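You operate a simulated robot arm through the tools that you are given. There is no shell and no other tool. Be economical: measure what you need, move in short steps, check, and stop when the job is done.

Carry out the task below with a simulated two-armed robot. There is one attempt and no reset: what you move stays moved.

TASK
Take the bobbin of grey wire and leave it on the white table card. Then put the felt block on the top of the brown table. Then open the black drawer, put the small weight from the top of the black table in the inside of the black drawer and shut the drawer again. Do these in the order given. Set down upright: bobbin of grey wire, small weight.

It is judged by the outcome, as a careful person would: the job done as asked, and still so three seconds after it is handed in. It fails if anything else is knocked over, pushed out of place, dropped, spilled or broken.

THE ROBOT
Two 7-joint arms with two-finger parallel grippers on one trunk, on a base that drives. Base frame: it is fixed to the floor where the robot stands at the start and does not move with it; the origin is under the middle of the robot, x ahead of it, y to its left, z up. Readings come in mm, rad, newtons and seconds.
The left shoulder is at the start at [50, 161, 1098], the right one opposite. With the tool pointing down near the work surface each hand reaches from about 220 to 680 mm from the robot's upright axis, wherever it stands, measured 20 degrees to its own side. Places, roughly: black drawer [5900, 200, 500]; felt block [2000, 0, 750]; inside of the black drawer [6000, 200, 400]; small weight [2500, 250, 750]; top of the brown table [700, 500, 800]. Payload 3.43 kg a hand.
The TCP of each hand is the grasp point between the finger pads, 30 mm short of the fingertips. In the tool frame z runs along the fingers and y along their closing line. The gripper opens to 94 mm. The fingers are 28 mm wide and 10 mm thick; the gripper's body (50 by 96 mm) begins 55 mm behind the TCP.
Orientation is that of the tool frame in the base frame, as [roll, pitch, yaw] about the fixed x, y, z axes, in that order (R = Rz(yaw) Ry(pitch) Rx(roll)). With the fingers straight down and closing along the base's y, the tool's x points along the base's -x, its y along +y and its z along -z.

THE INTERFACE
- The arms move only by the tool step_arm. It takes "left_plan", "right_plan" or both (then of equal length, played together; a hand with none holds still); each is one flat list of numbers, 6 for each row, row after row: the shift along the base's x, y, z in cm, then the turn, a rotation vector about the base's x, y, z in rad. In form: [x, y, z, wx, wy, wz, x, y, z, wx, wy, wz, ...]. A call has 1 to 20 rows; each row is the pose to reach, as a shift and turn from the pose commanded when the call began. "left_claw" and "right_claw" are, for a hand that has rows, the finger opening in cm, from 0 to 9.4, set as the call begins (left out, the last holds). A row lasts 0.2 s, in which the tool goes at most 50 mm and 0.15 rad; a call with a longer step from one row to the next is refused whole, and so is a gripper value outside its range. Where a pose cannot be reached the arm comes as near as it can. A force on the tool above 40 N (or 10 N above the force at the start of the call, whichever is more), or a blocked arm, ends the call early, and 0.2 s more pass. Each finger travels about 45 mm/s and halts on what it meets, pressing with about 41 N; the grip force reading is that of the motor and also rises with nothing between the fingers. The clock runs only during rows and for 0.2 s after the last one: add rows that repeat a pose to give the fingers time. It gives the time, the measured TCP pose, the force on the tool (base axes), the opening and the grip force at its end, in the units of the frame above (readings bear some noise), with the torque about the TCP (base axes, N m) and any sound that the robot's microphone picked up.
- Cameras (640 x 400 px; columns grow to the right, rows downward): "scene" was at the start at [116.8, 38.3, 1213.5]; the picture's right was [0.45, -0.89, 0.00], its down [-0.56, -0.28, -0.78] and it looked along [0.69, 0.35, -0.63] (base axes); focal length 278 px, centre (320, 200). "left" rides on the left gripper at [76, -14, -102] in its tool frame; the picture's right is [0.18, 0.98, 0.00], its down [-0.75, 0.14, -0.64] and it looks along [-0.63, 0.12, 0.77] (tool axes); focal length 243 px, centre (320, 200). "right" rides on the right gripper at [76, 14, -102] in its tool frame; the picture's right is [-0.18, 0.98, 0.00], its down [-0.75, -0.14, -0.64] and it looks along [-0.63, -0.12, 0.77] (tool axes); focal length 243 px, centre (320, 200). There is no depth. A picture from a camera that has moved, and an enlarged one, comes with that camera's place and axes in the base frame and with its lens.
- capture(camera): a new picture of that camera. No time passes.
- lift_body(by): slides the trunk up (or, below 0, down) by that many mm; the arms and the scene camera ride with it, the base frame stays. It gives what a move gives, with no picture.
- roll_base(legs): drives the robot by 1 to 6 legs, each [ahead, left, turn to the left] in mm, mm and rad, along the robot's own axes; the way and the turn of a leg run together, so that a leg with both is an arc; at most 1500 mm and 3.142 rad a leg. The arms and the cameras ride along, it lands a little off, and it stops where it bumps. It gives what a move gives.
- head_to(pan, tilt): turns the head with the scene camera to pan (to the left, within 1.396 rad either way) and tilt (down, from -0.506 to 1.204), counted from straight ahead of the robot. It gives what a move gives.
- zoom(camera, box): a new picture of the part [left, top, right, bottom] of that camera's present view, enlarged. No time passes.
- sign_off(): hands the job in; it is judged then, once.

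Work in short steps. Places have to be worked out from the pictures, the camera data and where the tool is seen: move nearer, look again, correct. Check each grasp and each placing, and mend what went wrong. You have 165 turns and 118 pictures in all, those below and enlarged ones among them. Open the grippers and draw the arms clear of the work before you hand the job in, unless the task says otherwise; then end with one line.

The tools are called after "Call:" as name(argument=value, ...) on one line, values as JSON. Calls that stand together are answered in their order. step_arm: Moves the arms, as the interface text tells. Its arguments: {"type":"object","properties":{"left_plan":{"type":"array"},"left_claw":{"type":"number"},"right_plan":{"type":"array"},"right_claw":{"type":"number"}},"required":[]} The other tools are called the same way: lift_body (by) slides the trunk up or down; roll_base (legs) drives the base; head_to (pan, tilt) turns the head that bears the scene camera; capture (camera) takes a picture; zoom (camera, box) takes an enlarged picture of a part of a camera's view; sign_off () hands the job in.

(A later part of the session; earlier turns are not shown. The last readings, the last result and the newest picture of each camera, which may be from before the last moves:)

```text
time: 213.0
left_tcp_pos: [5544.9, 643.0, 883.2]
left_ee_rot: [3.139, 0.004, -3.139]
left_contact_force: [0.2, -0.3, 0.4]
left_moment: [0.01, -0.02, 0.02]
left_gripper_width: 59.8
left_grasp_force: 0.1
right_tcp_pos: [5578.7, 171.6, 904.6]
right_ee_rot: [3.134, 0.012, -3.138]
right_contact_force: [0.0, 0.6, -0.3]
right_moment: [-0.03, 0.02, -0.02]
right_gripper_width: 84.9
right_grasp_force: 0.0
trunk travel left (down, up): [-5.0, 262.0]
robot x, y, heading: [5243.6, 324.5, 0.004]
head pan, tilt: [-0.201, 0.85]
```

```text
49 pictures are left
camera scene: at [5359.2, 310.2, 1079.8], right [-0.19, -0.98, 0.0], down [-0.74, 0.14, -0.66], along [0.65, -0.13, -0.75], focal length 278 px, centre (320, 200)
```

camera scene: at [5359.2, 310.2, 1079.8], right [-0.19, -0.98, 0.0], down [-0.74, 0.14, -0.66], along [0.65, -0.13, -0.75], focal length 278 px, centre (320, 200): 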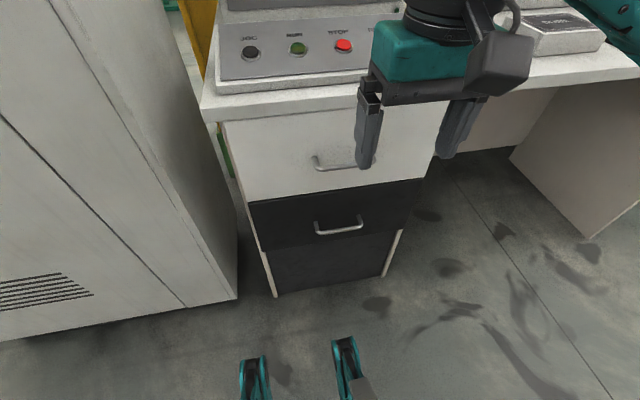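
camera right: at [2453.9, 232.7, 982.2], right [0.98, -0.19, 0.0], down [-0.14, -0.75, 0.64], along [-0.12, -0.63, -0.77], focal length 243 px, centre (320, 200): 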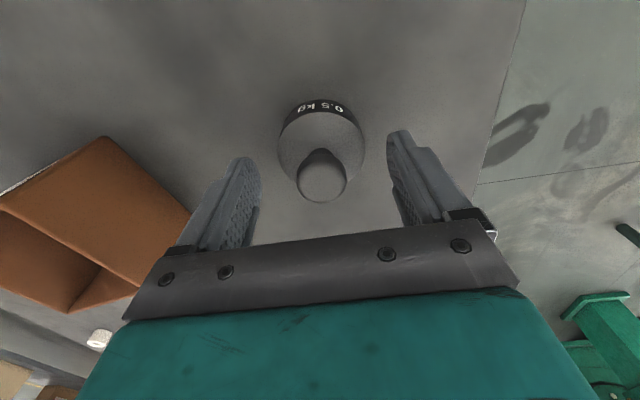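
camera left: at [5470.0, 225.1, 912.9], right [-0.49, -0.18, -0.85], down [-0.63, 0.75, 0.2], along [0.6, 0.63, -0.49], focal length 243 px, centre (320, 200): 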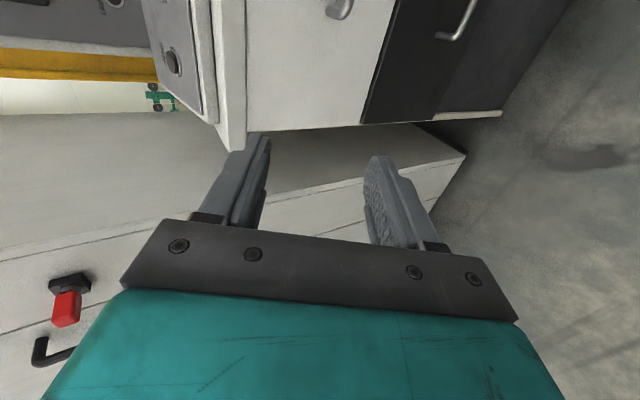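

The handle shows at about (5785, 172, ~460–475). The base has forward feet (~330 ahead), so I mind those. I lower the right hand and yaw it by +90°.

Call:
step_arm(right_plan=[0, 0, -4, 0, 0, 0, 0, 0, -8, 0, 0, 0, 0, 0, -12, 0, 0, 0, 0, 0, -16, 0, 0, 0, 0, 0, -20, 0, 0, 0, 0, 0, -24, 0, 0, 0, 0, 0, -28, 0, 0, 0, 0, 0, -30, 0, 0, 0.143, 0, 0, -30, 0, 0, 0.286, 0, 0, -30, 0, 0, 0.429, 0, 0, -30, 0, 0, 0.572, 0, 0, -30, 0, 0, 0.715, 0, 0, -30, 0, 0, 0.858, 0, 0, -30, 0, 0, 1.0, 0, 0, -30, 0, 0, 1.143, 0, 0, -30, 0, 0, 1.286, 0, 0, -30, 0, 0, 1.429, 0, 0, -30, 0, 0, 1.571], right_claw=3.6)

Call:
step_arm(right_plan=[0, 0, 0, 0, -0.12, 0, 0, 0, 0, 0, -0.24, 0, 0, 0, 0, 0, -0.36, 0, 0, 0, 0, 0, -0.5, 0])

Call:
capture(camera="scene")

Call:
capture(camera="right")

```text
time: 216.8
left_tcp_pos: [5545.1, 642.3, 883.6]
left_ee_rot: [3.139, 0.004, -3.138]
left_contact_force: [0.5, -0.2, -0.3]
left_moment: [-0.02, 0.02, -0.01]
left_gripper_width: 60.1
left_grasp_force: 0.1
right_tcp_pos: [5569.3, 176.2, 601.8]
right_ee_rot: [3.138, 0.01, -1.568]
right_contact_force: [0.4, 0.2, -0.4]
right_moment: [0.01, -0.01, 0.0]
right_gripper_width: 36.1
right_grasp_force: 0.1
right hand out of reach, approached as far as the arm can: row 18
trunk travel left (down, up): [-5.0, 262.0]
robot x, y, heading: [5241.7, 321.9, 0.007]
head pan, tilt: [-0.201, 0.85]
```

```text
time: 217.8
left_tcp_pos: [5544.3, 642.8, 883.4]
left_ee_rot: [3.141, 0.002, -3.138]
left_contact_force: [-0.2, -0.3, 0.1]
left_moment: [0.03, -0.01, 0.0]
left_gripper_width: 59.8
left_grasp_force: 0.0
right_tcp_pos: [5570.1, 177.1, 603.0]
right_ee_rot: [-2.646, 0.01, -1.563]
right_contact_force: [0.7, 0.6, -0.8]
right_moment: [0.02, -0.02, 0.01]
right_gripper_width: 36.0
right_grasp_force: 0.0
trunk travel left (down, up): [-5.0, 262.0]
robot x, y, heading: [5244.4, 324.5, 0.01]
head pan, tilt: [-0.201, 0.85]
```

```text
48 pictures are left
camera scene: at [5359.2, 310.2, 1079.7], right [-0.19, -0.98, 0.0], down [-0.74, 0.14, -0.66], along [0.65, -0.13, -0.75], focal length 278 px, centre (320, 200)
```

scene: 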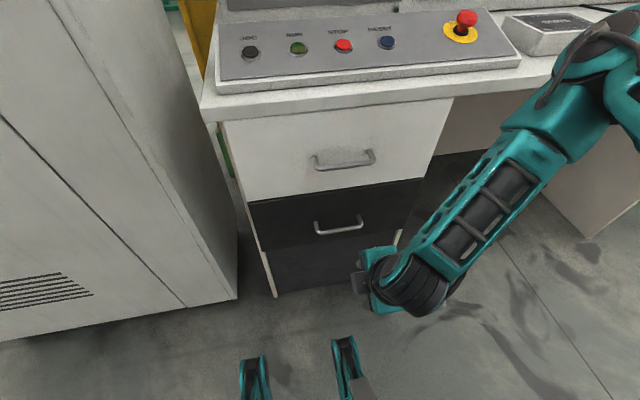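

```text
47 pictures are left
camera right: at [5509.2, 99.9, 686.8], right [-0.87, 0.18, -0.47], down [-0.19, 0.75, 0.64], along [0.46, 0.64, -0.61], focal length 243 px, centre (320, 200)
```

right: 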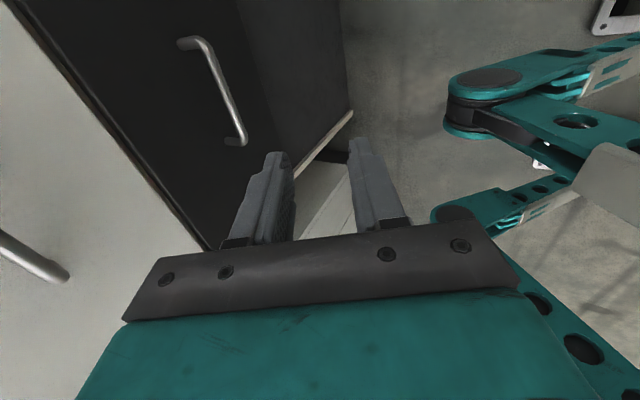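

Triangulating, the bar is at about (5778, 175, 473), standing ~40 mm off the face (x ≈ 5818). I lower to z ≈ 545 here, set the opening to 30 mm and drive ahead 165 mm.

Call:
step_arm(right_plan=[0, -0.2, -2, 0, 0, 0, 0, -0.2, -4, 0, 0, 0, 0, -0.2, -5.8, 0, 0, 0, 0, -0.2, -5.8, 0, 0, 0], right_claw=3.0)

Call:
roll_base(legs=[[165, 0, 0]])

Call:
capture(camera="right")

Call:
capture(camera="scene")

```text
time: 218.8
left_tcp_pos: [5544.6, 642.8, 882.1]
left_ee_rot: [3.14, 0.003, -3.136]
left_contact_force: [0.2, -0.3, -0.7]
left_moment: [0.0, 0.0, 0.03]
left_gripper_width: 60.2
left_grasp_force: 0.1
right_tcp_pos: [5570.6, 178.6, 543.2]
right_ee_rot: [-2.655, 0.004, -1.563]
right_contact_force: [-0.6, 0.5, -0.3]
right_moment: [0.01, -0.03, -0.01]
right_gripper_width: 29.8
right_grasp_force: 0.1
trunk travel left (down, up): [-5.0, 262.0]
robot x, y, heading: [5243.9, 323.8, 0.004]
head pan, tilt: [-0.201, 0.85]
```

```text
time: 220.4
left_tcp_pos: [5703.1, 645.8, 881.8]
left_ee_rot: [3.139, 0.004, -3.14]
left_contact_force: [-0.2, 0.3, -0.6]
left_moment: [0.0, 0.0, 0.02]
left_gripper_width: 60.2
left_grasp_force: 0.0
right_tcp_pos: [5735.9, 181.5, 543.8]
right_ee_rot: [-2.651, 0.003, -1.554]
right_contact_force: [-0.4, 0.9, -0.3]
right_moment: [0.01, 0.02, -0.04]
right_gripper_width: 29.8
right_grasp_force: 0.1
trunk travel left (down, up): [-5.0, 262.0]
robot x, y, heading: [5409.9, 326.3, 0.015]
head pan, tilt: [-0.201, 0.85]
stopped in leg 1: the robot was blocked; the commanded pose is now the measured one
```

```text
46 pictures are left
camera right: at [5677.0, 104.3, 629.7], right [-0.87, 0.17, -0.46], down [-0.19, 0.75, 0.64], along [0.45, 0.64, -0.62], focal length 243 px, centre (320, 200)
```

right: 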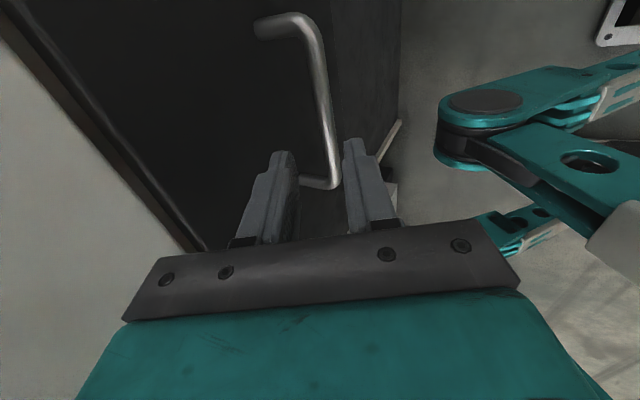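

```text
45 pictures are left
camera scene: at [5523.1, 313.8, 1080.0], right [-0.18, -0.98, 0.0], down [-0.74, 0.14, -0.66], along [0.65, -0.12, -0.75], focal length 278 px, centre (320, 200)
```

scene: 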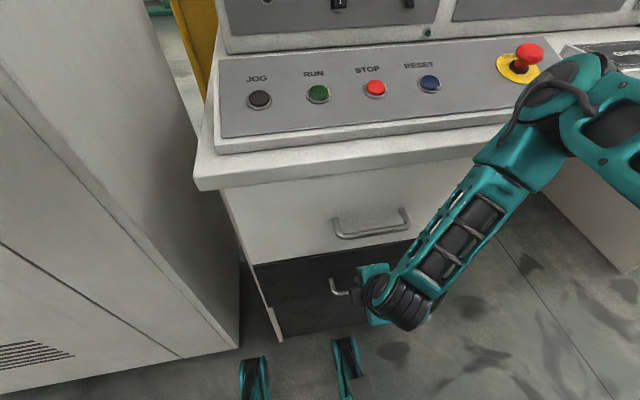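

The base was blocked at x ≈ 5410 (probably forearm near the desk edge), so this stance is bad. I back off and use a stance turned ~43° left, which makes the hand's yaw easier and keeps the elbow away from the desk.

Call:
roll_base(legs=[[-230, 0, 0], [0, -380, 0], [0, 0, 0.735]])

Call:
capture(camera="scene")

```text
time: 226.1
left_tcp_pos: [5183.3, 374.8, 881.2]
left_ee_rot: [3.14, 0.0, -2.384]
left_contact_force: [-0.2, 0.7, -0.2]
left_moment: [-0.01, -0.01, 0.02]
left_gripper_width: 60.0
left_grasp_force: 0.0
right_tcp_pos: [5526.3, 59.9, 543.6]
right_ee_rot: [-2.655, 0.003, -0.802]
right_contact_force: [0.1, 0.5, 0.1]
right_moment: [0.01, -0.04, -0.01]
right_gripper_width: 30.1
right_grasp_force: 0.1
trunk travel left (down, up): [-5.0, 262.0]
robot x, y, heading: [5189.5, -63.8, 0.769]
head pan, tilt: [-0.201, 0.85]
```

```text
44 pictures are left
camera scene: at [5281.4, 10.0, 1079.7], right [0.54, -0.84, 0.0], down [-0.63, -0.41, -0.66], along [0.56, 0.36, -0.75], focal length 278 px, centre (320, 200)
```

scene: 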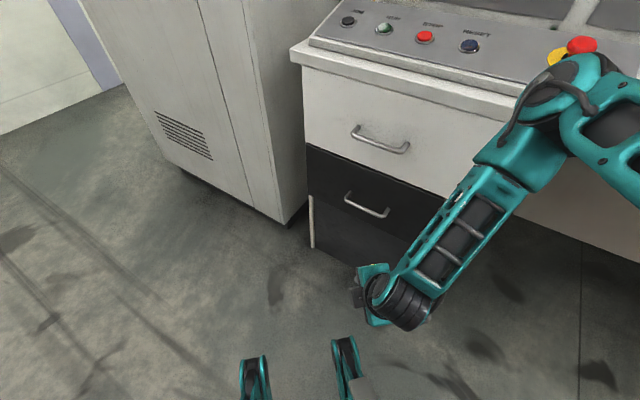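

Desk undisturbed. Now I extend the hand and yaw it back −0.77 so it faces the drawer squarely.

Call:
step_arm(right_plan=[1.7, 1.9, 0, 0, 0, -0.128, 3.4, 3.8, 0, 0, 0, -0.256, 5.1, 5.7, 0, 0, 0, -0.384, 6.8, 7.6, 0, 0, 0, -0.512, 8.5, 9.4, 0, 0, 0, -0.64, 10.2, 11.3, 0, 0, 0, -0.769, 10.2, 11.3, 0, 0, 0, -0.769])

Call:
capture(camera="scene")

Call:
capture(camera="right")

```text
time: 227.7
left_tcp_pos: [5184.7, 376.0, 882.6]
left_ee_rot: [3.139, 0.001, -2.384]
left_contact_force: [0.2, 0.2, -0.4]
left_moment: [0.01, -0.01, 0.0]
left_gripper_width: 60.0
left_grasp_force: 0.1
right_tcp_pos: [5627.6, 171.6, 545.4]
right_ee_rot: [-2.654, 0.005, -1.571]
right_contact_force: [0.1, 0.0, -0.7]
right_moment: [-0.02, 0.0, 0.02]
right_gripper_width: 30.1
right_grasp_force: 0.0
trunk travel left (down, up): [-5.0, 262.0]
robot x, y, heading: [5187.2, -61.1, 0.774]
head pan, tilt: [-0.201, 0.85]
```

```text
43 pictures are left
camera scene: at [5281.4, 10.0, 1079.7], right [0.54, -0.84, 0.0], down [-0.63, -0.41, -0.66], along [0.56, 0.36, -0.75], focal length 278 px, centre (320, 200)
```

scene: 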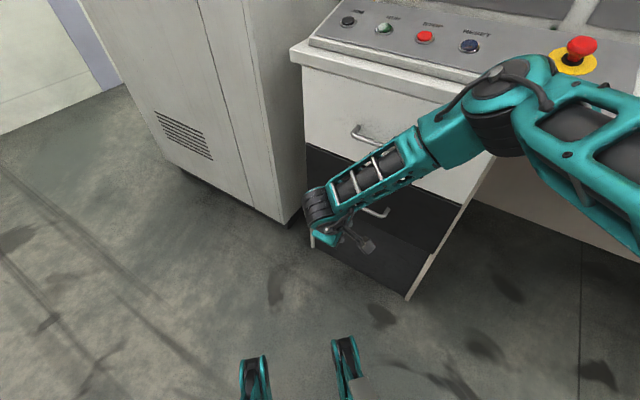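

```text
42 pictures are left
camera right: at [5567.1, 95.8, 630.6], right [-0.87, 0.19, -0.46], down [-0.18, 0.75, 0.64], along [0.46, 0.63, -0.62], focal length 243 px, centre (320, 200)
```

right: 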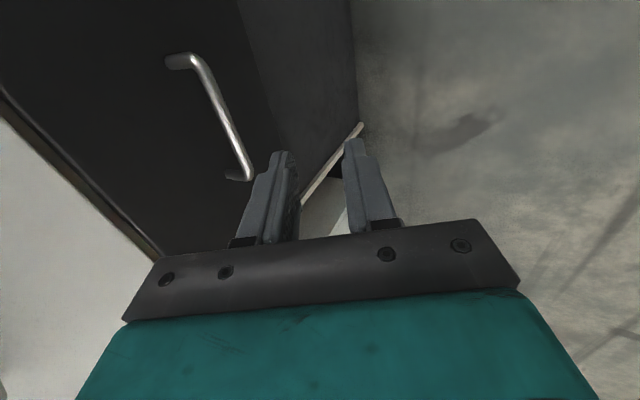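

Reachable now without limits. The elbow is the thing to keep off the desk, so I raise the trunk 70 mm (elbow higher) and extend the arm instead of the base.

Call:
lift_body(by=70)

Call:
step_arm(right_plan=[2, 0, -2, 0, 0, 0, 4, 0, -4, 0, 0, 0, 6, 0, -6, 0, 0, 0, 7, 0, -7, 0, 0, 0, 7, 0, -7, 0, 0, 0])

Call:
capture(camera="scene")

```text
time: 228.8
left_tcp_pos: [5184.6, 376.4, 951.7]
left_ee_rot: [3.141, -0.002, -2.384]
left_contact_force: [0.5, 0.2, -0.2]
left_moment: [0.01, 0.02, 0.0]
left_gripper_width: 60.0
left_grasp_force: 0.1
right_tcp_pos: [5628.5, 172.1, 613.9]
right_ee_rot: [-2.654, 0.004, -1.57]
right_contact_force: [0.0, 0.3, 0.4]
right_moment: [0.01, 0.0, 0.0]
right_gripper_width: 29.7
right_grasp_force: 0.1
trunk travel left (down, up): [-75.0, 192.0]
robot x, y, heading: [5184.7, -62.1, 0.77]
head pan, tilt: [-0.201, 0.85]
```

```text
time: 230.0
left_tcp_pos: [5185.0, 374.9, 951.2]
left_ee_rot: [3.14, 0.001, -2.383]
left_contact_force: [0.2, -0.4, 0.0]
left_moment: [-0.01, -0.01, 0.01]
left_gripper_width: 60.2
left_grasp_force: 0.0
right_tcp_pos: [5696.5, 171.4, 544.4]
right_ee_rot: [-2.653, 0.003, -1.569]
right_contact_force: [-0.3, 0.0, 0.4]
right_moment: [-0.04, -0.02, 0.02]
right_gripper_width: 30.1
right_grasp_force: 0.0
trunk travel left (down, up): [-75.0, 192.0]
robot x, y, heading: [5187.8, -59.6, 0.773]
head pan, tilt: [-0.201, 0.85]
```

```text
41 pictures are left
camera scene: at [5281.4, 10.0, 1149.7], right [0.54, -0.84, 0.0], down [-0.63, -0.41, -0.66], along [0.56, 0.36, -0.75], focal length 278 px, centre (320, 200)
```

scene: 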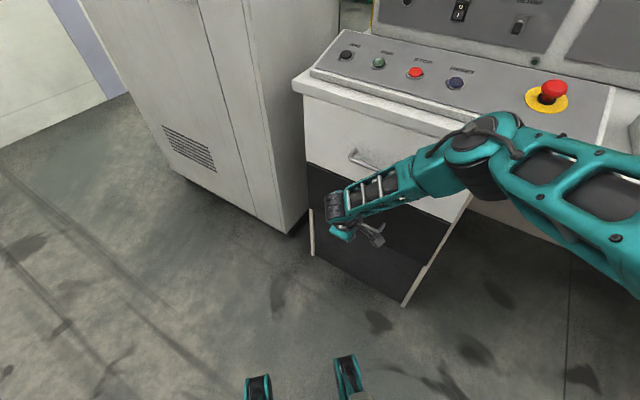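

Good reach, elbow well clear. I advance to the pre-grasp point just above and before the bar and look.

Call:
step_arm(right_plan=[1.5, 0.2, 0, 0, 0, 0, 3, 0.4, -0.3, 0, 0, 0, 4, 0.4, -0.5, 0, 0, 0, 4, 0.4, -0.5, 0, 0, 0])

Call:
capture(camera="right")

Call:
zoom(camera="scene", box=[300, 110, 460, 290])

```text
time: 231.0
left_tcp_pos: [5185.1, 375.4, 952.3]
left_ee_rot: [-3.142, -0.001, -2.386]
left_contact_force: [0.0, 0.0, 0.2]
left_moment: [0.03, 0.0, 0.02]
left_gripper_width: 60.2
left_grasp_force: 0.1
right_tcp_pos: [5737.9, 177.2, 542.2]
right_ee_rot: [-2.655, 0.004, -1.569]
right_contact_force: [-0.7, -0.2, -0.9]
right_moment: [0.02, 0.0, -0.02]
right_gripper_width: 30.1
right_grasp_force: 0.0
trunk travel left (down, up): [-75.0, 192.0]
robot x, y, heading: [5188.4, -59.7, 0.77]
head pan, tilt: [-0.201, 0.85]
```

```text
40 pictures are left
camera right: at [5676.9, 99.7, 626.4], right [-0.87, 0.18, -0.46], down [-0.18, 0.75, 0.64], along [0.46, 0.63, -0.62], focal length 243 px, centre (320, 200)
```

right: 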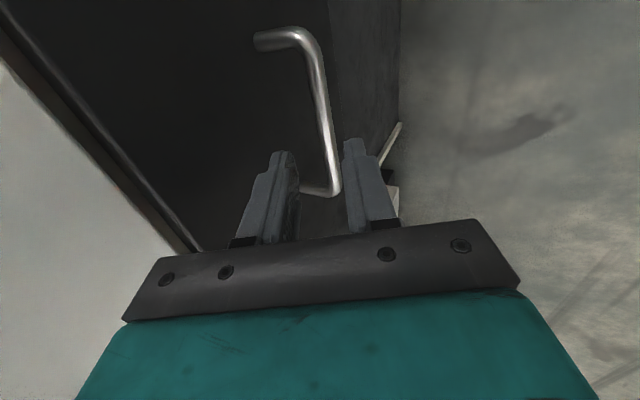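

```text
2.22 times, centred on (380, 200) of scene
camera zoom: at [5281.4, 10.0, 1149.7], right [0.54, -0.84, 0.0], down [-0.63, -0.41, -0.66], along [0.56, 0.36, -0.75], focal length 617 px, centre (187, 200)
```

zoom: 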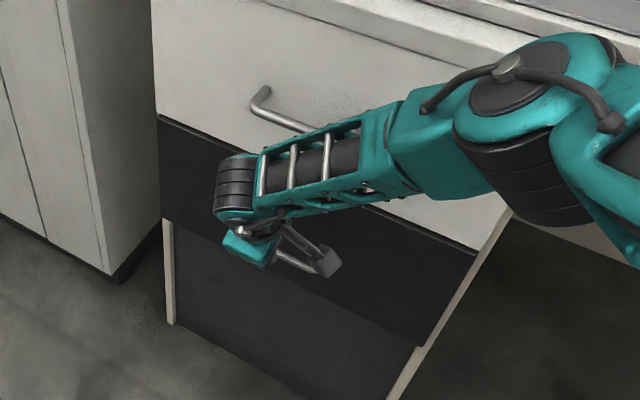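

Triangulating two hand-camera views gives the bar at x ≈ 5763, z ≈ 485, y 118–232, face ≈ 5800. I shift slightly back and then slide in along the tool axis so the bar lies between the fingertips.

Call:
step_arm(right_plan=[-0.4, 0, -0.3, 0, 0, 0, 0.3, 0, -1.5, 0, 0, 0, 0.9, 0, -2.7, 0, 0, 0, 1.4, 0, -3.6, 0, 0, 0, 1.8, 0, -4.4, 0, 0, 0, 1.8, 0, -4.4, 0, 0, 0])

Call:
capture(camera="right")

```text
time: 232.4
left_tcp_pos: [5183.1, 375.3, 951.8]
left_ee_rot: [3.137, 0.0, -2.384]
left_contact_force: [0.1, 0.1, 0.9]
left_moment: [-0.01, -0.03, -0.01]
left_gripper_width: 59.9
left_grasp_force: 0.1
right_tcp_pos: [5752.5, 173.2, 500.0]
right_ee_rot: [-2.653, 0.005, -1.568]
right_contact_force: [0.0, -0.1, 0.0]
right_moment: [-0.01, 0.0, 0.03]
right_gripper_width: 30.1
right_grasp_force: 0.0
right hand out of reach, approached as far as the arm can: row 5, 6
trunk travel left (down, up): [-75.0, 192.0]
robot x, y, heading: [5187.9, -59.1, 0.768]
head pan, tilt: [-0.201, 0.85]
```

```text
38 pictures are left
camera right: at [5691.4, 96.4, 585.4], right [-0.87, 0.18, -0.46], down [-0.18, 0.75, 0.64], along [0.46, 0.64, -0.62], focal length 243 px, centre (320, 200)
```

right: 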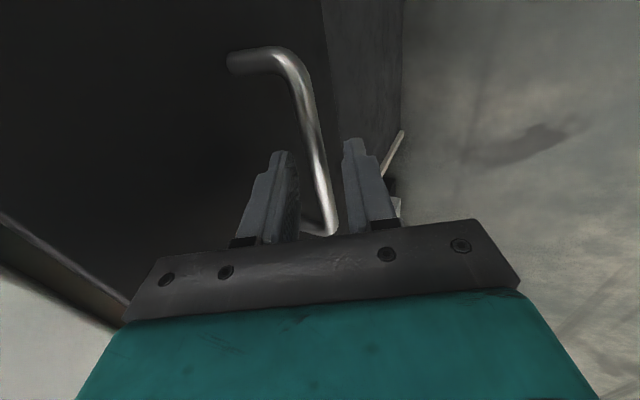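

The bar lies right between the fingers. Close.

Call:
step_arm(right_plan=[0, 0, 0, 0, 0, 0, 0, 0, 0, 0, 0, 0, 0, 0, 0, 0, 0, 0, 0, 0, 0, 0, 0, 0], right_claw=0.4)

Call:
capture(camera="right")

```text
time: 233.4
left_tcp_pos: [5184.1, 375.2, 951.2]
left_ee_rot: [3.139, -0.002, -2.385]
left_contact_force: [-0.1, -0.3, -0.4]
left_moment: [0.01, -0.01, -0.02]
left_gripper_width: 60.0
left_grasp_force: 0.2
right_tcp_pos: [5752.5, 173.1, 500.4]
right_ee_rot: [-2.653, 0.003, -1.567]
right_contact_force: [3.4, 0.1, 7.6]
right_moment: [-0.54, -0.21, 0.94]
right_gripper_width: 11.5
right_grasp_force: 45.0
trunk travel left (down, up): [-75.0, 192.0]
robot x, y, heading: [5185.2, -59.1, 0.771]
head pan, tilt: [-0.201, 0.85]
```

```text
37 pictures are left
camera right: at [5692.1, 96.4, 586.4], right [-0.87, 0.18, -0.46], down [-0.18, 0.75, 0.64], along [0.46, 0.64, -0.62], focal length 243 px, centre (320, 200)
```

right: 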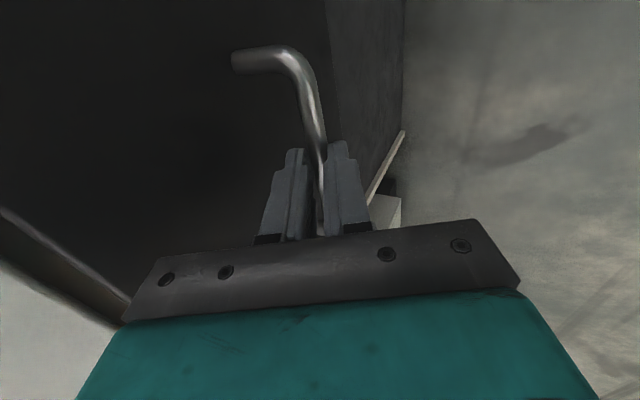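

The bar is gripped (11.5 mm). I pull straight back along −x with the arm, first 10 cm.

Call:
step_arm(right_plan=[-1, 0, 0, 0, 0, 0, -2, 0, 0, 0, 0, 0, -4, 0, 0, 0, 0, 0, -6, 0, 0, 0, 0, 0, -8, 0, 0, 0, 0, 0, -10, 0, 0, 0, 0, 0])

Call:
capture(camera="scene")

```text
time: 234.8
left_tcp_pos: [5184.1, 374.8, 951.8]
left_ee_rot: [3.14, 0.002, -2.381]
left_contact_force: [-0.7, -1.0, 0.2]
left_moment: [0.03, 0.04, -0.01]
left_gripper_width: 60.0
left_grasp_force: 0.1
right_tcp_pos: [5650.6, 174.4, 501.4]
right_ee_rot: [-2.651, 0.004, -1.569]
right_contact_force: [-1.3, 3.6, 20.8]
right_moment: [-0.82, -0.22, 0.72]
right_gripper_width: 11.6
right_grasp_force: 45.3
trunk travel left (down, up): [-75.0, 192.0]
robot x, y, heading: [5188.2, -58.9, 0.775]
head pan, tilt: [-0.201, 0.85]
```

```text
36 pictures are left
camera scene: at [5279.8, 9.5, 1150.1], right [0.54, -0.84, 0.0], down [-0.63, -0.41, -0.66], along [0.56, 0.36, -0.75], focal length 278 px, centre (320, 200)
```

scene: 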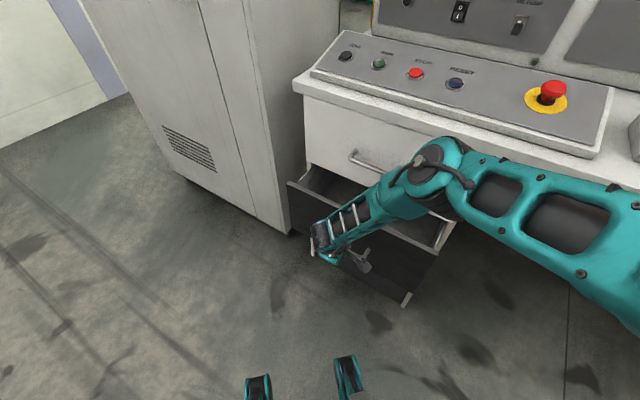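

The drawer slides. I continue pulling another ~15 cm, easing the hand up 2 mm to reduce vertical load.

Call:
step_arm(right_plan=[-2, 0, 0.2, 0, 0, 0, -4, 0, 0.2, 0, 0, 0, -6, 0, 0.2, 0, 0, 0, -8, 0, 0.2, 0, 0, 0, -10, 0, 0.2, 0, 0, 0, -12, 0, 0.2, 0, 0, 0, -14, 0, 0.2, 0, 0, 0, -16, 0, 0.2, 0, 0, 0])

Call:
capture(camera="scene")

```text
time: 236.6
left_tcp_pos: [5185.6, 375.3, 950.4]
left_ee_rot: [3.14, -0.002, -2.383]
left_contact_force: [-1.7, 0.3, -0.9]
left_moment: [0.02, -0.03, 0.0]
left_gripper_width: 59.8
left_grasp_force: 0.0
right_tcp_pos: [5488.4, 173.0, 501.4]
right_ee_rot: [-2.661, 0.009, -1.563]
right_contact_force: [-2.0, 30.2, -20.4]
right_moment: [0.28, 0.27, 1.04]
right_gripper_width: 11.7
right_grasp_force: 44.9
trunk travel left (down, up): [-75.0, 192.0]
robot x, y, heading: [5185.6, -60.8, 0.774]
head pan, tilt: [-0.201, 0.85]
```

```text
35 pictures are left
camera scene: at [5282.1, 11.7, 1149.3], right [0.54, -0.84, 0.0], down [-0.63, -0.41, -0.66], along [0.55, 0.36, -0.75], focal length 278 px, centre (320, 200)
```

scene: 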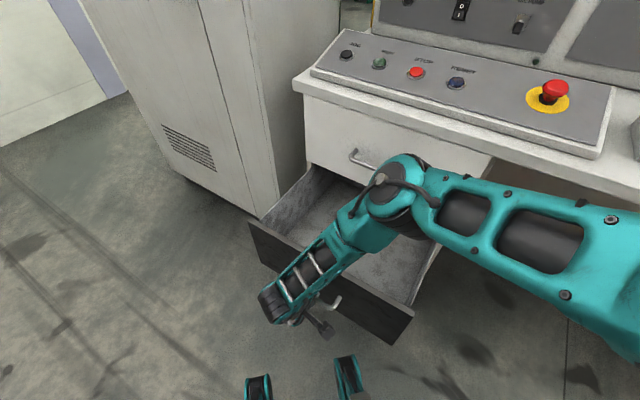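

Opened by ~264 mm, which is enough. I release the bar and back the hand out along its axis, then up.

Call:
step_arm(right_plan=[0, 0, 0, 0, 0, 0, 0, 0, 0, 0, 0, 0, 0, 0, 0, 0, 0, 0], right_claw=3.0)

Call:
step_arm(right_plan=[-0.7, 0, 1.3, 0, 0, 0, -1.4, 0, 2.6, 0, 0, 0, -2.1, 0, 3.9, 0, 0, 0, -2.8, 0, 5.3, 0, 0, 0, -3.5, 0, 8.5, 0, 0, 0, -4, 0, 12, 0, 0, 0])

Call:
capture(camera="scene")

```text
time: 237.4
left_tcp_pos: [5185.1, 375.6, 951.6]
left_ee_rot: [3.139, 0.001, -2.385]
left_contact_force: [0.3, 0.8, -0.1]
left_moment: [0.01, -0.03, -0.02]
left_gripper_width: 59.8
left_grasp_force: 0.0
right_tcp_pos: [5492.3, 169.4, 504.4]
right_ee_rot: [-2.654, 0.003, -1.571]
right_contact_force: [0.3, -1.1, 0.2]
right_moment: [-0.04, 0.0, 0.01]
right_gripper_width: 30.0
right_grasp_force: 0.1
trunk travel left (down, up): [-75.0, 192.0]
robot x, y, heading: [5188.6, -59.9, 0.768]
head pan, tilt: [-0.201, 0.85]
```

```text
time: 238.8
left_tcp_pos: [5184.6, 375.0, 951.4]
left_ee_rot: [3.139, 0.0, -2.384]
left_contact_force: [0.0, 0.3, -0.1]
left_moment: [0.0, -0.01, 0.0]
left_gripper_width: 59.9
left_grasp_force: 0.0
right_tcp_pos: [5451.3, 171.2, 624.6]
right_ee_rot: [-2.655, 0.004, -1.57]
right_contact_force: [0.2, -0.1, -0.7]
right_moment: [-0.01, 0.03, 0.01]
right_gripper_width: 29.7
right_grasp_force: 0.1
trunk travel left (down, up): [-75.0, 192.0]
robot x, y, heading: [5189.7, -58.9, 0.771]
head pan, tilt: [-0.201, 0.85]
```

```text
34 pictures are left
camera scene: at [5281.3, 10.0, 1149.7], right [0.54, -0.84, 0.0], down [-0.63, -0.41, -0.66], along [0.56, 0.36, -0.75], focal length 278 px, centre (320, 200)
```

scene: 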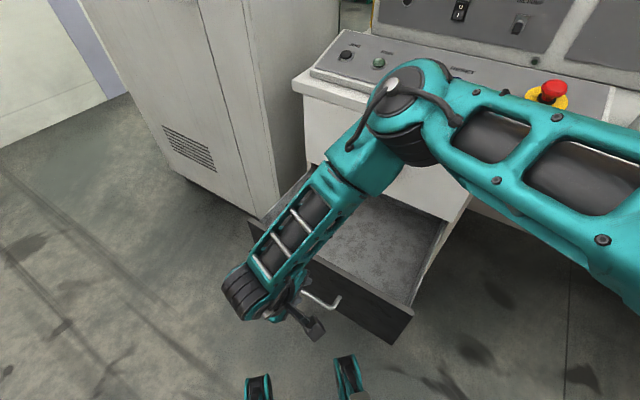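

The drawer stays open. I straighten and raise the hand, back away along −x, turn to the stool and fetch the weight.

Call:
step_arm(right_plan=[-1, -1, 4, 0, 0.12, 0, -2, -2, 8, 0, 0.24, 0, -3, -3, 12, 0, 0.36, 0, -4, -4, 16, 0, 0.487, 0, -5, -5, 20, 0, 0.487, 0, -6, -6, 24, 0, 0.487, 0, -7, -7, 28, 0, 0.487, 0], right_claw=8)

Call:
step_arm(right_plan=[0, 0, 1, 0, 0, -0.135, 0, 0, 2, 0, 0, -0.27, 0, 0, 3, 0, 0, -0.4, 0, 0, 4, 0, 0, -0.535, 0, 0, 5, 0, 0, -0.67, 0, 0, 6, 0, 0, -0.8, 0, 0, 6, 0, 0, -0.8])

Call:
roll_base(legs=[[-108, 104, 0], [0, 0, 1.3], [0, 0, 1.07]])

```text
time: 240.4
left_tcp_pos: [5185.1, 374.8, 951.5]
left_ee_rot: [3.141, 0.001, -2.385]
left_contact_force: [-0.6, 0.0, -0.4]
left_moment: [0.0, -0.01, 0.04]
left_gripper_width: 59.9
left_grasp_force: 0.1
right_tcp_pos: [5381.6, 100.5, 901.2]
right_ee_rot: [-3.14, 0.004, -1.57]
right_contact_force: [-0.2, 0.2, -0.5]
right_moment: [-0.03, -0.01, -0.02]
right_gripper_width: 79.8
right_grasp_force: 0.0
trunk travel left (down, up): [-75.0, 192.0]
robot x, y, heading: [5187.2, -60.9, 0.771]
head pan, tilt: [-0.201, 0.85]
```

```text
time: 242.0
left_tcp_pos: [5184.3, 376.1, 950.5]
left_ee_rot: [3.141, 0.0, -2.385]
left_contact_force: [0.4, -0.3, -0.4]
left_moment: [0.0, 0.01, 0.02]
left_gripper_width: 59.8
left_grasp_force: 0.0
right_tcp_pos: [5380.0, 102.5, 961.5]
right_ee_rot: [3.141, 0.004, -2.373]
right_contact_force: [0.3, -0.2, -0.2]
right_moment: [0.01, -0.03, -0.01]
right_gripper_width: 79.8
right_grasp_force: 0.1
trunk travel left (down, up): [-75.0, 192.0]
robot x, y, heading: [5186.8, -61.3, 0.776]
head pan, tilt: [-0.201, 0.85]
```

```text
time: 249.3
left_tcp_pos: [4734.4, -374.4, 950.9]
left_ee_rot: [3.139, 0.0, -0.014]
left_contact_force: [-0.6, 0.4, 0.2]
left_moment: [0.0, 0.01, 0.0]
left_gripper_width: 60.4
left_grasp_force: 0.1
right_tcp_pos: [4785.5, -42.1, 961.5]
right_ee_rot: [3.142, 0.004, -0.003]
right_contact_force: [-0.8, -0.1, -0.3]
right_moment: [0.02, -0.01, 0.0]
right_gripper_width: 80.2
right_grasp_force: 0.1
trunk travel left (down, up): [-75.0, 192.0]
robot x, y, heading: [5036.3, -61.9, 3.141]
head pan, tilt: [-0.201, 0.85]
```

Now I slide over to the stool and bring the hand above the weight.

Call:
roll_base(legs=[[0, -230, 0], [180, 0, 0]])

Call:
step_arm(right_plan=[-4, 2, 0, 0, 0, 0, -8, 4, 0, 0, 0, 0, -12, 6, 0, 0, 0, 0, -16, 8, 0, 0, 0, 0, -20, 10, 0, 0, 0, 0, -24, 12, 0, 0, 0, 0, -25, 13, 0, 0, 0, 0])

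Call:
capture(camera="right")

```text
time: 252.1
left_tcp_pos: [4558.8, -145.7, 952.5]
left_ee_rot: [3.141, 0.001, -0.012]
left_contact_force: [-0.9, 0.5, -0.2]
left_moment: [-0.01, -0.01, 0.01]
left_gripper_width: 60.0
left_grasp_force: 0.1
right_tcp_pos: [4609.3, 187.2, 960.8]
right_ee_rot: [3.141, 0.003, 0.0]
right_contact_force: [-1.1, 0.5, 0.8]
right_moment: [-0.03, -0.03, -0.01]
right_gripper_width: 80.2
right_grasp_force: 0.1
trunk travel left (down, up): [-75.0, 192.0]
robot x, y, heading: [4859.9, 167.8, -3.142]
head pan, tilt: [-0.201, 0.85]
```

```text
time: 253.7
left_tcp_pos: [4557.7, -145.5, 951.5]
left_ee_rot: [3.14, -0.001, -0.014]
left_contact_force: [0.0, -0.3, 0.0]
left_moment: [0.05, 0.02, 0.0]
left_gripper_width: 60.0
left_grasp_force: 0.0
right_tcp_pos: [4357.6, 317.7, 963.7]
right_ee_rot: [-3.141, 0.004, 0.001]
right_contact_force: [-0.3, -0.3, 0.0]
right_moment: [-0.06, -0.03, -0.01]
right_gripper_width: 80.0
right_grasp_force: 0.0
trunk travel left (down, up): [-75.0, 192.0]
robot x, y, heading: [4856.7, 165.8, -3.139]
head pan, tilt: [-0.201, 0.85]
```

```text
33 pictures are left
camera right: at [4434.8, 303.1, 1065.9], right [-0.18, -0.98, 0.0], down [-0.75, 0.14, 0.65], along [-0.63, 0.12, -0.76], focal length 243 px, centre (320, 200)
```

right: 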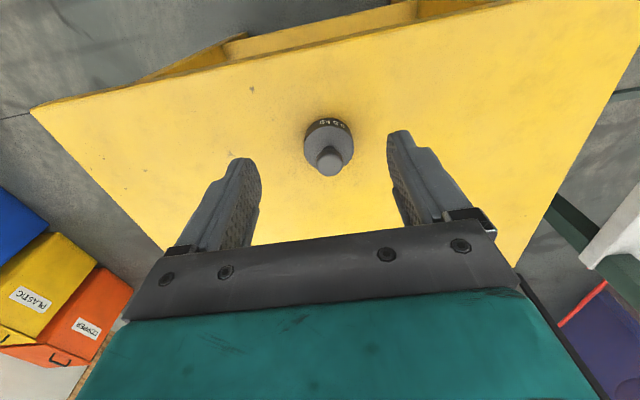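

Knob at (4307, 318). I descend to TCP z ≈ 861 and close on the knob.

Call:
step_arm(right_plan=[-2.5, 0, -1, 0, 0, 0, -5, 0.1, -4, 0, 0, 0, -5, 0.1, -7, 0, 0, 0, -5, 0.1, -9, 0, 0, 0, -5, 0.1, -10.2, 0, 0, 0, -5, 0.1, -10.2, 0, 0, 0])

Call:
step_arm(right_plan=[0, 0, 0, 0, 0, 0, 0, 0, 0, 0, 0, 0, 0, 0, 0, 0, 0, 0, 0, 0, 0, 0, 0, 0, 0, 0, 0, 0, 0, 0, 0, 0, 0, 0, 0, 0, 0, 0, 0, 0, 0, 0], right_claw=1.2)

Call:
capture(camera="right")

```text
time: 255.1
left_tcp_pos: [4559.0, -144.6, 952.3]
left_ee_rot: [3.139, 0.0, -0.011]
left_contact_force: [0.0, -0.6, -0.2]
left_moment: [0.02, 0.01, 0.02]
left_gripper_width: 59.8
left_grasp_force: 0.0
right_tcp_pos: [4310.1, 319.0, 858.5]
right_ee_rot: [3.141, 0.004, 0.0]
right_contact_force: [0.2, -0.2, -0.7]
right_moment: [0.0, 0.0, -0.02]
right_gripper_width: 79.9
right_grasp_force: 0.0
trunk travel left (down, up): [-75.0, 192.0]
robot x, y, heading: [4861.4, 170.4, -3.137]
head pan, tilt: [-0.201, 0.85]
```

```text
time: 256.7
left_tcp_pos: [4559.2, -146.3, 951.0]
left_ee_rot: [3.141, 0.0, -0.012]
left_contact_force: [-0.1, -0.5, -0.1]
left_moment: [-0.02, -0.02, -0.04]
left_gripper_width: 59.9
left_grasp_force: 0.1
right_tcp_pos: [4310.7, 318.4, 859.0]
right_ee_rot: [-3.14, 0.003, 0.001]
right_contact_force: [-0.5, -1.1, 0.1]
right_moment: [0.01, -0.03, 0.04]
right_gripper_width: 30.4
right_grasp_force: 41.6
trunk travel left (down, up): [-75.0, 192.0]
robot x, y, heading: [4860.4, 167.5, -3.142]
head pan, tilt: [-0.201, 0.85]
```

```text
32 pictures are left
camera right: at [4386.8, 303.7, 962.7], right [-0.18, -0.98, 0.0], down [-0.75, 0.14, 0.65], along [-0.63, 0.12, -0.76], focal length 243 px, centre (320, 200)
```

right: 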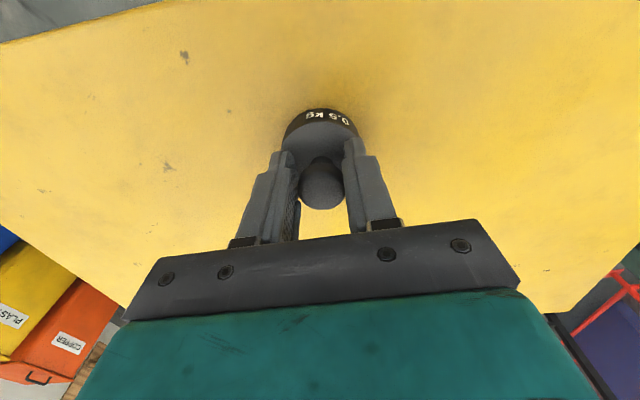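

The knob is gripped. I lift it, retract, back off, and turn to the drawer.

Call:
step_arm(right_plan=[0, 0, 0.7, 0, 0, 0, 0, 0, 2, 0, 0, 0, 0, 0, 5, 0, 0, 0, 2, 0, 9, 0, 0, 0, 6, 0, 10, 0, 0, 0, 10, 0, 10, 0, 0, 0, 14, 0, 10, 0, 0, 0, 18, 0, 10, 0, 0, 0, 21, 0, 10, 0, 0, 0])

Call:
roll_base(legs=[[-180, 0, 0], [0, 0, 1.571], [0, 0, 1.571], [0, 145, 0]])

Call:
head_to(pan=-0.25, tilt=0.85)

Call:
capture(camera="scene")

```text
time: 258.7
left_tcp_pos: [4558.9, -145.6, 950.9]
left_ee_rot: [3.14, 0.001, -0.012]
left_contact_force: [0.0, 0.8, 0.3]
left_moment: [0.03, -0.06, 0.01]
left_gripper_width: 60.1
left_grasp_force: 0.1
right_tcp_pos: [4517.7, 320.0, 958.5]
right_ee_rot: [-3.14, 0.004, 0.002]
right_contact_force: [-0.6, 0.1, -4.6]
right_moment: [-0.01, -0.04, 0.0]
right_gripper_width: 30.1
right_grasp_force: 40.7
trunk travel left (down, up): [-75.0, 192.0]
robot x, y, heading: [4861.7, 168.8, -3.141]
head pan, tilt: [-0.201, 0.85]
```

```text
time: 268.9
left_tcp_pos: [5325.5, 639.9, 951.7]
left_ee_rot: [3.141, -0.001, -3.124]
left_contact_force: [-1.1, -0.3, -0.6]
left_moment: [-0.02, 0.02, -0.01]
left_gripper_width: 60.1
left_grasp_force: 0.1
right_tcp_pos: [5380.9, 174.3, 958.2]
right_ee_rot: [-3.14, 0.003, -3.113]
right_contact_force: [-0.4, -0.3, -5.1]
right_moment: [-0.01, 0.01, -0.01]
right_gripper_width: 26.5
right_grasp_force: 40.5
trunk travel left (down, up): [-75.0, 192.0]
robot x, y, heading: [5034.0, 314.9, 0.034]
head pan, tilt: [-0.201, 0.85]
```

```text
time: 269.5
left_tcp_pos: [5326.5, 639.8, 951.4]
left_ee_rot: [-3.141, 0.0, -3.125]
left_contact_force: [-0.5, -0.1, 0.2]
left_moment: [0.03, 0.0, 0.02]
left_gripper_width: 59.8
left_grasp_force: 0.1
right_tcp_pos: [5380.8, 174.2, 958.1]
right_ee_rot: [-3.14, 0.004, -3.112]
right_contact_force: [0.2, 0.1, -5.8]
right_moment: [-0.03, 0.02, 0.01]
right_gripper_width: 26.4
right_grasp_force: 41.4
trunk travel left (down, up): [-75.0, 192.0]
robot x, y, heading: [5032.2, 316.9, 0.03]
head pan, tilt: [-0.25, 0.85]
```

```text
31 pictures are left
camera scene: at [5149.7, 300.2, 1149.7], right [-0.22, -0.98, 0.0], down [-0.73, 0.16, -0.66], along [0.64, -0.14, -0.75], focal length 278 px, centre (320, 200)
```

scene: 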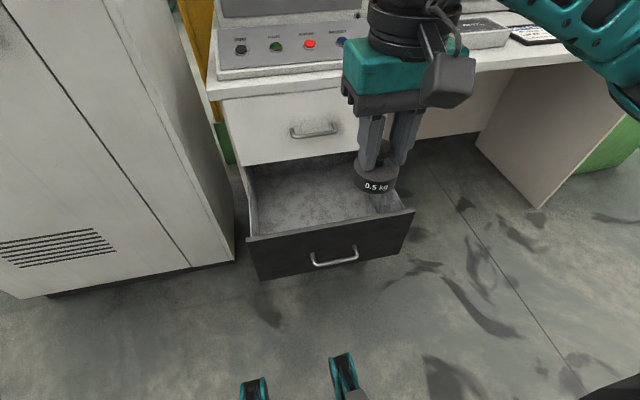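

The drawer is open (face at x ≈ 5538, y −31…391). I move ahead 80 mm, lower the trunk, and bring the weight above the open drawer.

Call:
roll_base(legs=[[80, 0, -0.03]])

Call:
step_arm(right_plan=[4, 0, -1, 0, 0, 0, 8, 0, -2, 0, 0, 0, 12, 0, -3, 0, 0, 0, 16, 0, -5, 0, 0, 0, 19.5, 0, -8, 0, 0, 0, 19.5, 0, -12, 0, 0, 0, 19.5, 0, -16, 0, 0, 0])

Call:
lift_body(by=-72)

Call:
capture(camera="scene")

Call:
capture(camera="right")

```text
time: 270.6
left_tcp_pos: [5412.5, 630.9, 950.9]
left_ee_rot: [3.14, -0.001, 3.129]
left_contact_force: [0.3, 0.1, -0.1]
left_moment: [-0.02, 0.01, 0.01]
left_gripper_width: 59.9
left_grasp_force: 0.1
right_tcp_pos: [5453.7, 165.0, 958.6]
right_ee_rot: [3.141, 0.003, 3.14]
right_contact_force: [0.0, -0.2, -5.6]
right_moment: [-0.04, 0.03, -0.02]
right_gripper_width: 26.4
right_grasp_force: 40.8
trunk travel left (down, up): [-75.0, 192.0]
robot x, y, heading: [5110.7, 314.9, 0.0]
head pan, tilt: [-0.25, 0.85]
```

```text
time: 272.2
left_tcp_pos: [5412.3, 630.2, 951.6]
left_ee_rot: [3.139, -0.002, 3.128]
left_contact_force: [0.2, 0.7, 0.1]
left_moment: [0.02, -0.04, -0.01]
left_gripper_width: 59.9
left_grasp_force: 0.1
right_tcp_pos: [5647.4, 168.0, 798.0]
right_ee_rot: [-3.14, 0.003, 3.141]
right_contact_force: [0.2, -0.1, -4.9]
right_moment: [0.04, 0.08, -0.03]
right_gripper_width: 26.0
right_grasp_force: 40.8
trunk travel left (down, up): [-75.0, 192.0]
robot x, y, heading: [5109.9, 316.5, 0.0]
head pan, tilt: [-0.25, 0.85]
```

```text
time: 273.3
left_tcp_pos: [5411.3, 632.6, 880.6]
left_ee_rot: [3.139, 0.001, 3.129]
left_contact_force: [-0.4, 0.0, -0.1]
left_moment: [0.02, 0.0, 0.01]
left_gripper_width: 59.9
left_grasp_force: 0.1
right_tcp_pos: [5648.4, 167.8, 726.9]
right_ee_rot: [-3.141, 0.003, -3.141]
right_contact_force: [-0.6, 0.8, -4.7]
right_moment: [0.01, 0.05, 0.0]
right_gripper_width: 26.4
right_grasp_force: 41.1
trunk travel left (down, up): [-3.0, 264.0]
robot x, y, heading: [5110.0, 317.1, 0.003]
head pan, tilt: [-0.25, 0.85]
```

```text
30 pictures are left
camera scene: at [5226.4, 298.0, 1077.7], right [-0.25, -0.97, 0.0], down [-0.73, 0.18, -0.66], along [0.64, -0.16, -0.75], focal length 278 px, centre (320, 200)
```

scene: 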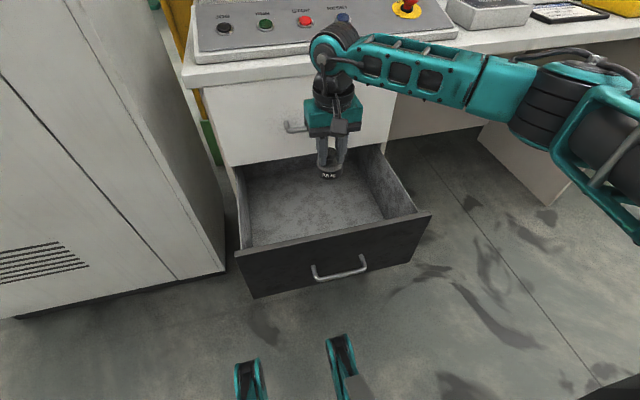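

```text
29 pictures are left
camera right: at [5570.9, 182.4, 830.5], right [0.18, 0.98, 0.0], down [0.75, -0.14, 0.64], along [0.63, -0.12, -0.76], focal length 243 px, centre (320, 200)
```

right: 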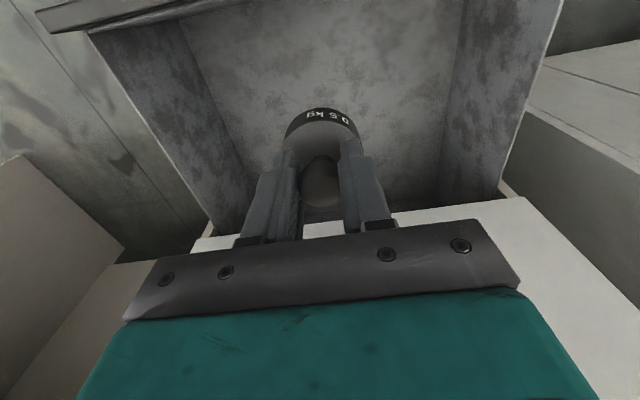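

The weight is over the drawer, clear of the desk and drawer walls. I lower it to about z 470 first.

Call:
step_arm(right_plan=[0, 0, -4, 0, 0, 0, 0, 0, -8, 0, 0, 0, 0, 0, -12, 0, 0, 0, 0, 0, -16, 0, 0, 0, 0, 0, -19, 0, 0, 0, 0, 0, -22, 0, 0, 0, 0, 0, -24, 0, 0, 0])

Call:
capture(camera="scene")

Call:
capture(camera="right")

```text
time: 274.9
left_tcp_pos: [5411.0, 631.4, 880.2]
left_ee_rot: [3.14, 0.0, 3.132]
left_contact_force: [0.3, -0.4, 0.4]
left_moment: [0.01, 0.01, -0.01]
left_gripper_width: 60.1
left_grasp_force: 0.1
right_tcp_pos: [5649.2, 166.3, 485.7]
right_ee_rot: [3.14, 0.003, 3.14]
right_contact_force: [1.4, 0.4, -3.7]
right_moment: [-0.08, 0.38, -0.09]
right_gripper_width: 26.3
right_grasp_force: 41.1
trunk travel left (down, up): [-3.0, 264.0]
robot x, y, heading: [5107.4, 314.7, 0.003]
head pan, tilt: [-0.25, 0.85]
```

```text
28 pictures are left
camera scene: at [5226.5, 298.1, 1077.7], right [-0.25, -0.97, 0.0], down [-0.73, 0.18, -0.66], along [0.64, -0.16, -0.75], focal length 278 px, centre (320, 200)
```

scene: 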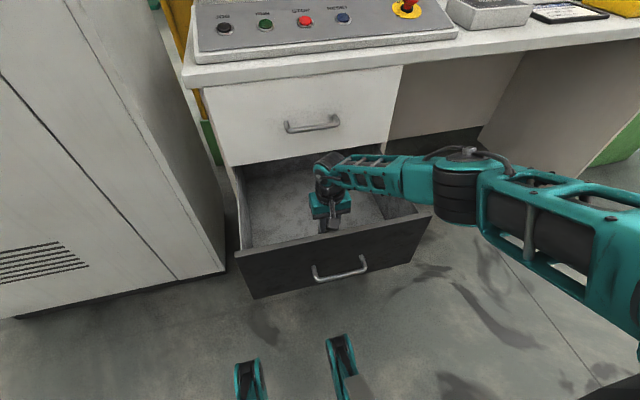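

```text
27 pictures are left
camera right: at [5572.7, 180.7, 589.0], right [0.18, 0.98, 0.0], down [0.75, -0.14, 0.65], along [0.63, -0.12, -0.76], focal length 243 px, centre (320, 200)
```

right: 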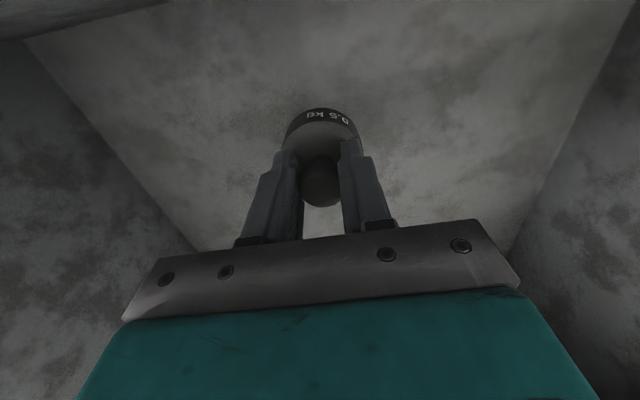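

A small moment hints the camera bracket may be near the drawer's front panel. I shift 3 cm further in (+x) and continue lowering slowly.

Call:
step_arm(right_plan=[1.5, 0, 0, 0, 0, 0, 3, 0, 0, 0, 0, 0, 3, 0, 0, 0, 0, 0])

Call:
step_arm(right_plan=[0, 0, -1, 0, 0, 0, 0, 0, -1.8, 0, 0, 0, 0, 0, -2.3, 0, 0, 0, 0, 0, -2.6, 0, 0, 0, 0, 0, -2.9, 0, 0, 0])

```text
time: 275.7
left_tcp_pos: [5412.4, 631.1, 878.7]
left_ee_rot: [3.139, 0.001, 3.129]
left_contact_force: [0.1, 0.3, -0.8]
left_moment: [0.03, 0.03, -0.01]
left_gripper_width: 60.2
left_grasp_force: 0.1
right_tcp_pos: [5674.4, 165.8, 486.9]
right_ee_rot: [-3.141, 0.003, 3.141]
right_contact_force: [0.1, -0.7, -5.6]
right_moment: [0.0, 0.05, 0.01]
right_gripper_width: 26.6
right_grasp_force: 40.8
right hand out of reach, approached as far as the arm can: row 2, 3
trunk travel left (down, up): [-3.0, 264.0]
robot x, y, heading: [5111.5, 315.5, 0.004]
head pan, tilt: [-0.25, 0.85]
```

```text
time: 276.9
left_tcp_pos: [5413.0, 632.3, 878.7]
left_ee_rot: [3.139, 0.0, 3.132]
left_contact_force: [0.6, 0.5, 0.0]
left_moment: [0.01, -0.02, 0.02]
left_gripper_width: 60.0
left_grasp_force: 0.1
right_tcp_pos: [5665.0, 166.6, 473.6]
right_ee_rot: [-3.14, 0.003, 3.141]
right_contact_force: [-0.5, 0.0, -5.6]
right_moment: [0.0, -0.02, 0.02]
right_gripper_width: 26.4
right_grasp_force: 40.9
right hand out of reach, approached as far as the arm can: row 1, 2, 3, 4, 5
trunk travel left (down, up): [-3.0, 264.0]
robot x, y, heading: [5107.5, 316.2, 0.0]
head pan, tilt: [-0.25, 0.85]
```

At the edge of reach here; the hand needs the base a bit closer. I drive ahead 25 mm and retract the arm equally, then again test.

Call:
roll_base(legs=[[25, 0, 0]])

Call:
step_arm(right_plan=[-0.8, 0, 0, 0, 0, 0, -1.6, 0, 0, 0, 0, 0])

Call:
roll_base(legs=[[25, 0, 0]])

Call:
capture(camera="scene")

```text
time: 277.7
left_tcp_pos: [5436.8, 633.3, 878.4]
left_ee_rot: [-3.141, 0.0, 3.129]
left_contact_force: [-0.8, -0.1, -0.5]
left_moment: [-0.01, 0.04, -0.01]
left_gripper_width: 60.1
left_grasp_force: 0.0
right_tcp_pos: [5690.7, 166.6, 473.6]
right_ee_rot: [-3.14, 0.004, -3.141]
right_contact_force: [0.0, -0.6, -5.5]
right_moment: [0.01, 0.04, 0.03]
right_gripper_width: 26.3
right_grasp_force: 40.9
trunk travel left (down, up): [-3.0, 264.0]
robot x, y, heading: [5137.1, 318.0, 0.003]
head pan, tilt: [-0.25, 0.85]
```

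```text
time: 278.3
left_tcp_pos: [5437.8, 631.6, 879.5]
left_ee_rot: [3.14, 0.001, 3.129]
left_contact_force: [0.1, 0.8, -0.4]
left_moment: [0.0, -0.02, -0.01]
left_gripper_width: 60.3
left_grasp_force: 0.1
right_tcp_pos: [5674.9, 165.1, 472.9]
right_ee_rot: [-3.14, 0.002, 3.141]
right_contact_force: [-0.7, 0.2, -4.8]
right_moment: [0.0, 0.05, 0.0]
right_gripper_width: 26.2
right_grasp_force: 41.5
trunk travel left (down, up): [-3.0, 264.0]
robot x, y, heading: [5133.6, 318.6, 0.001]
head pan, tilt: [-0.25, 0.85]
```

```text
time: 279.1
left_tcp_pos: [5462.5, 632.2, 879.9]
left_ee_rot: [-3.14, 0.0, 3.129]
left_contact_force: [0.3, 1.0, -0.2]
left_moment: [0.01, 0.05, -0.01]
left_gripper_width: 60.0
left_grasp_force: 0.1
right_tcp_pos: [5700.8, 165.4, 475.3]
right_ee_rot: [-3.138, 0.003, -3.141]
right_contact_force: [-1.0, -0.9, -5.2]
right_moment: [0.0, 0.04, 0.01]
right_gripper_width: 26.1
right_grasp_force: 41.0
trunk travel left (down, up): [-3.0, 264.0]
robot x, y, heading: [5161.1, 316.6, -0.001]
head pan, tilt: [-0.25, 0.85]
```

```text
26 pictures are left
camera scene: at [5277.2, 298.1, 1077.6], right [-0.25, -0.97, 0.0], down [-0.73, 0.18, -0.66], along [0.64, -0.16, -0.75], focal length 278 px, centre (320, 200)
```

scene: 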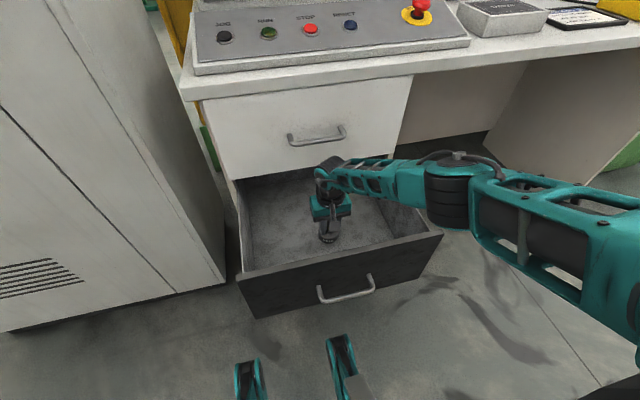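

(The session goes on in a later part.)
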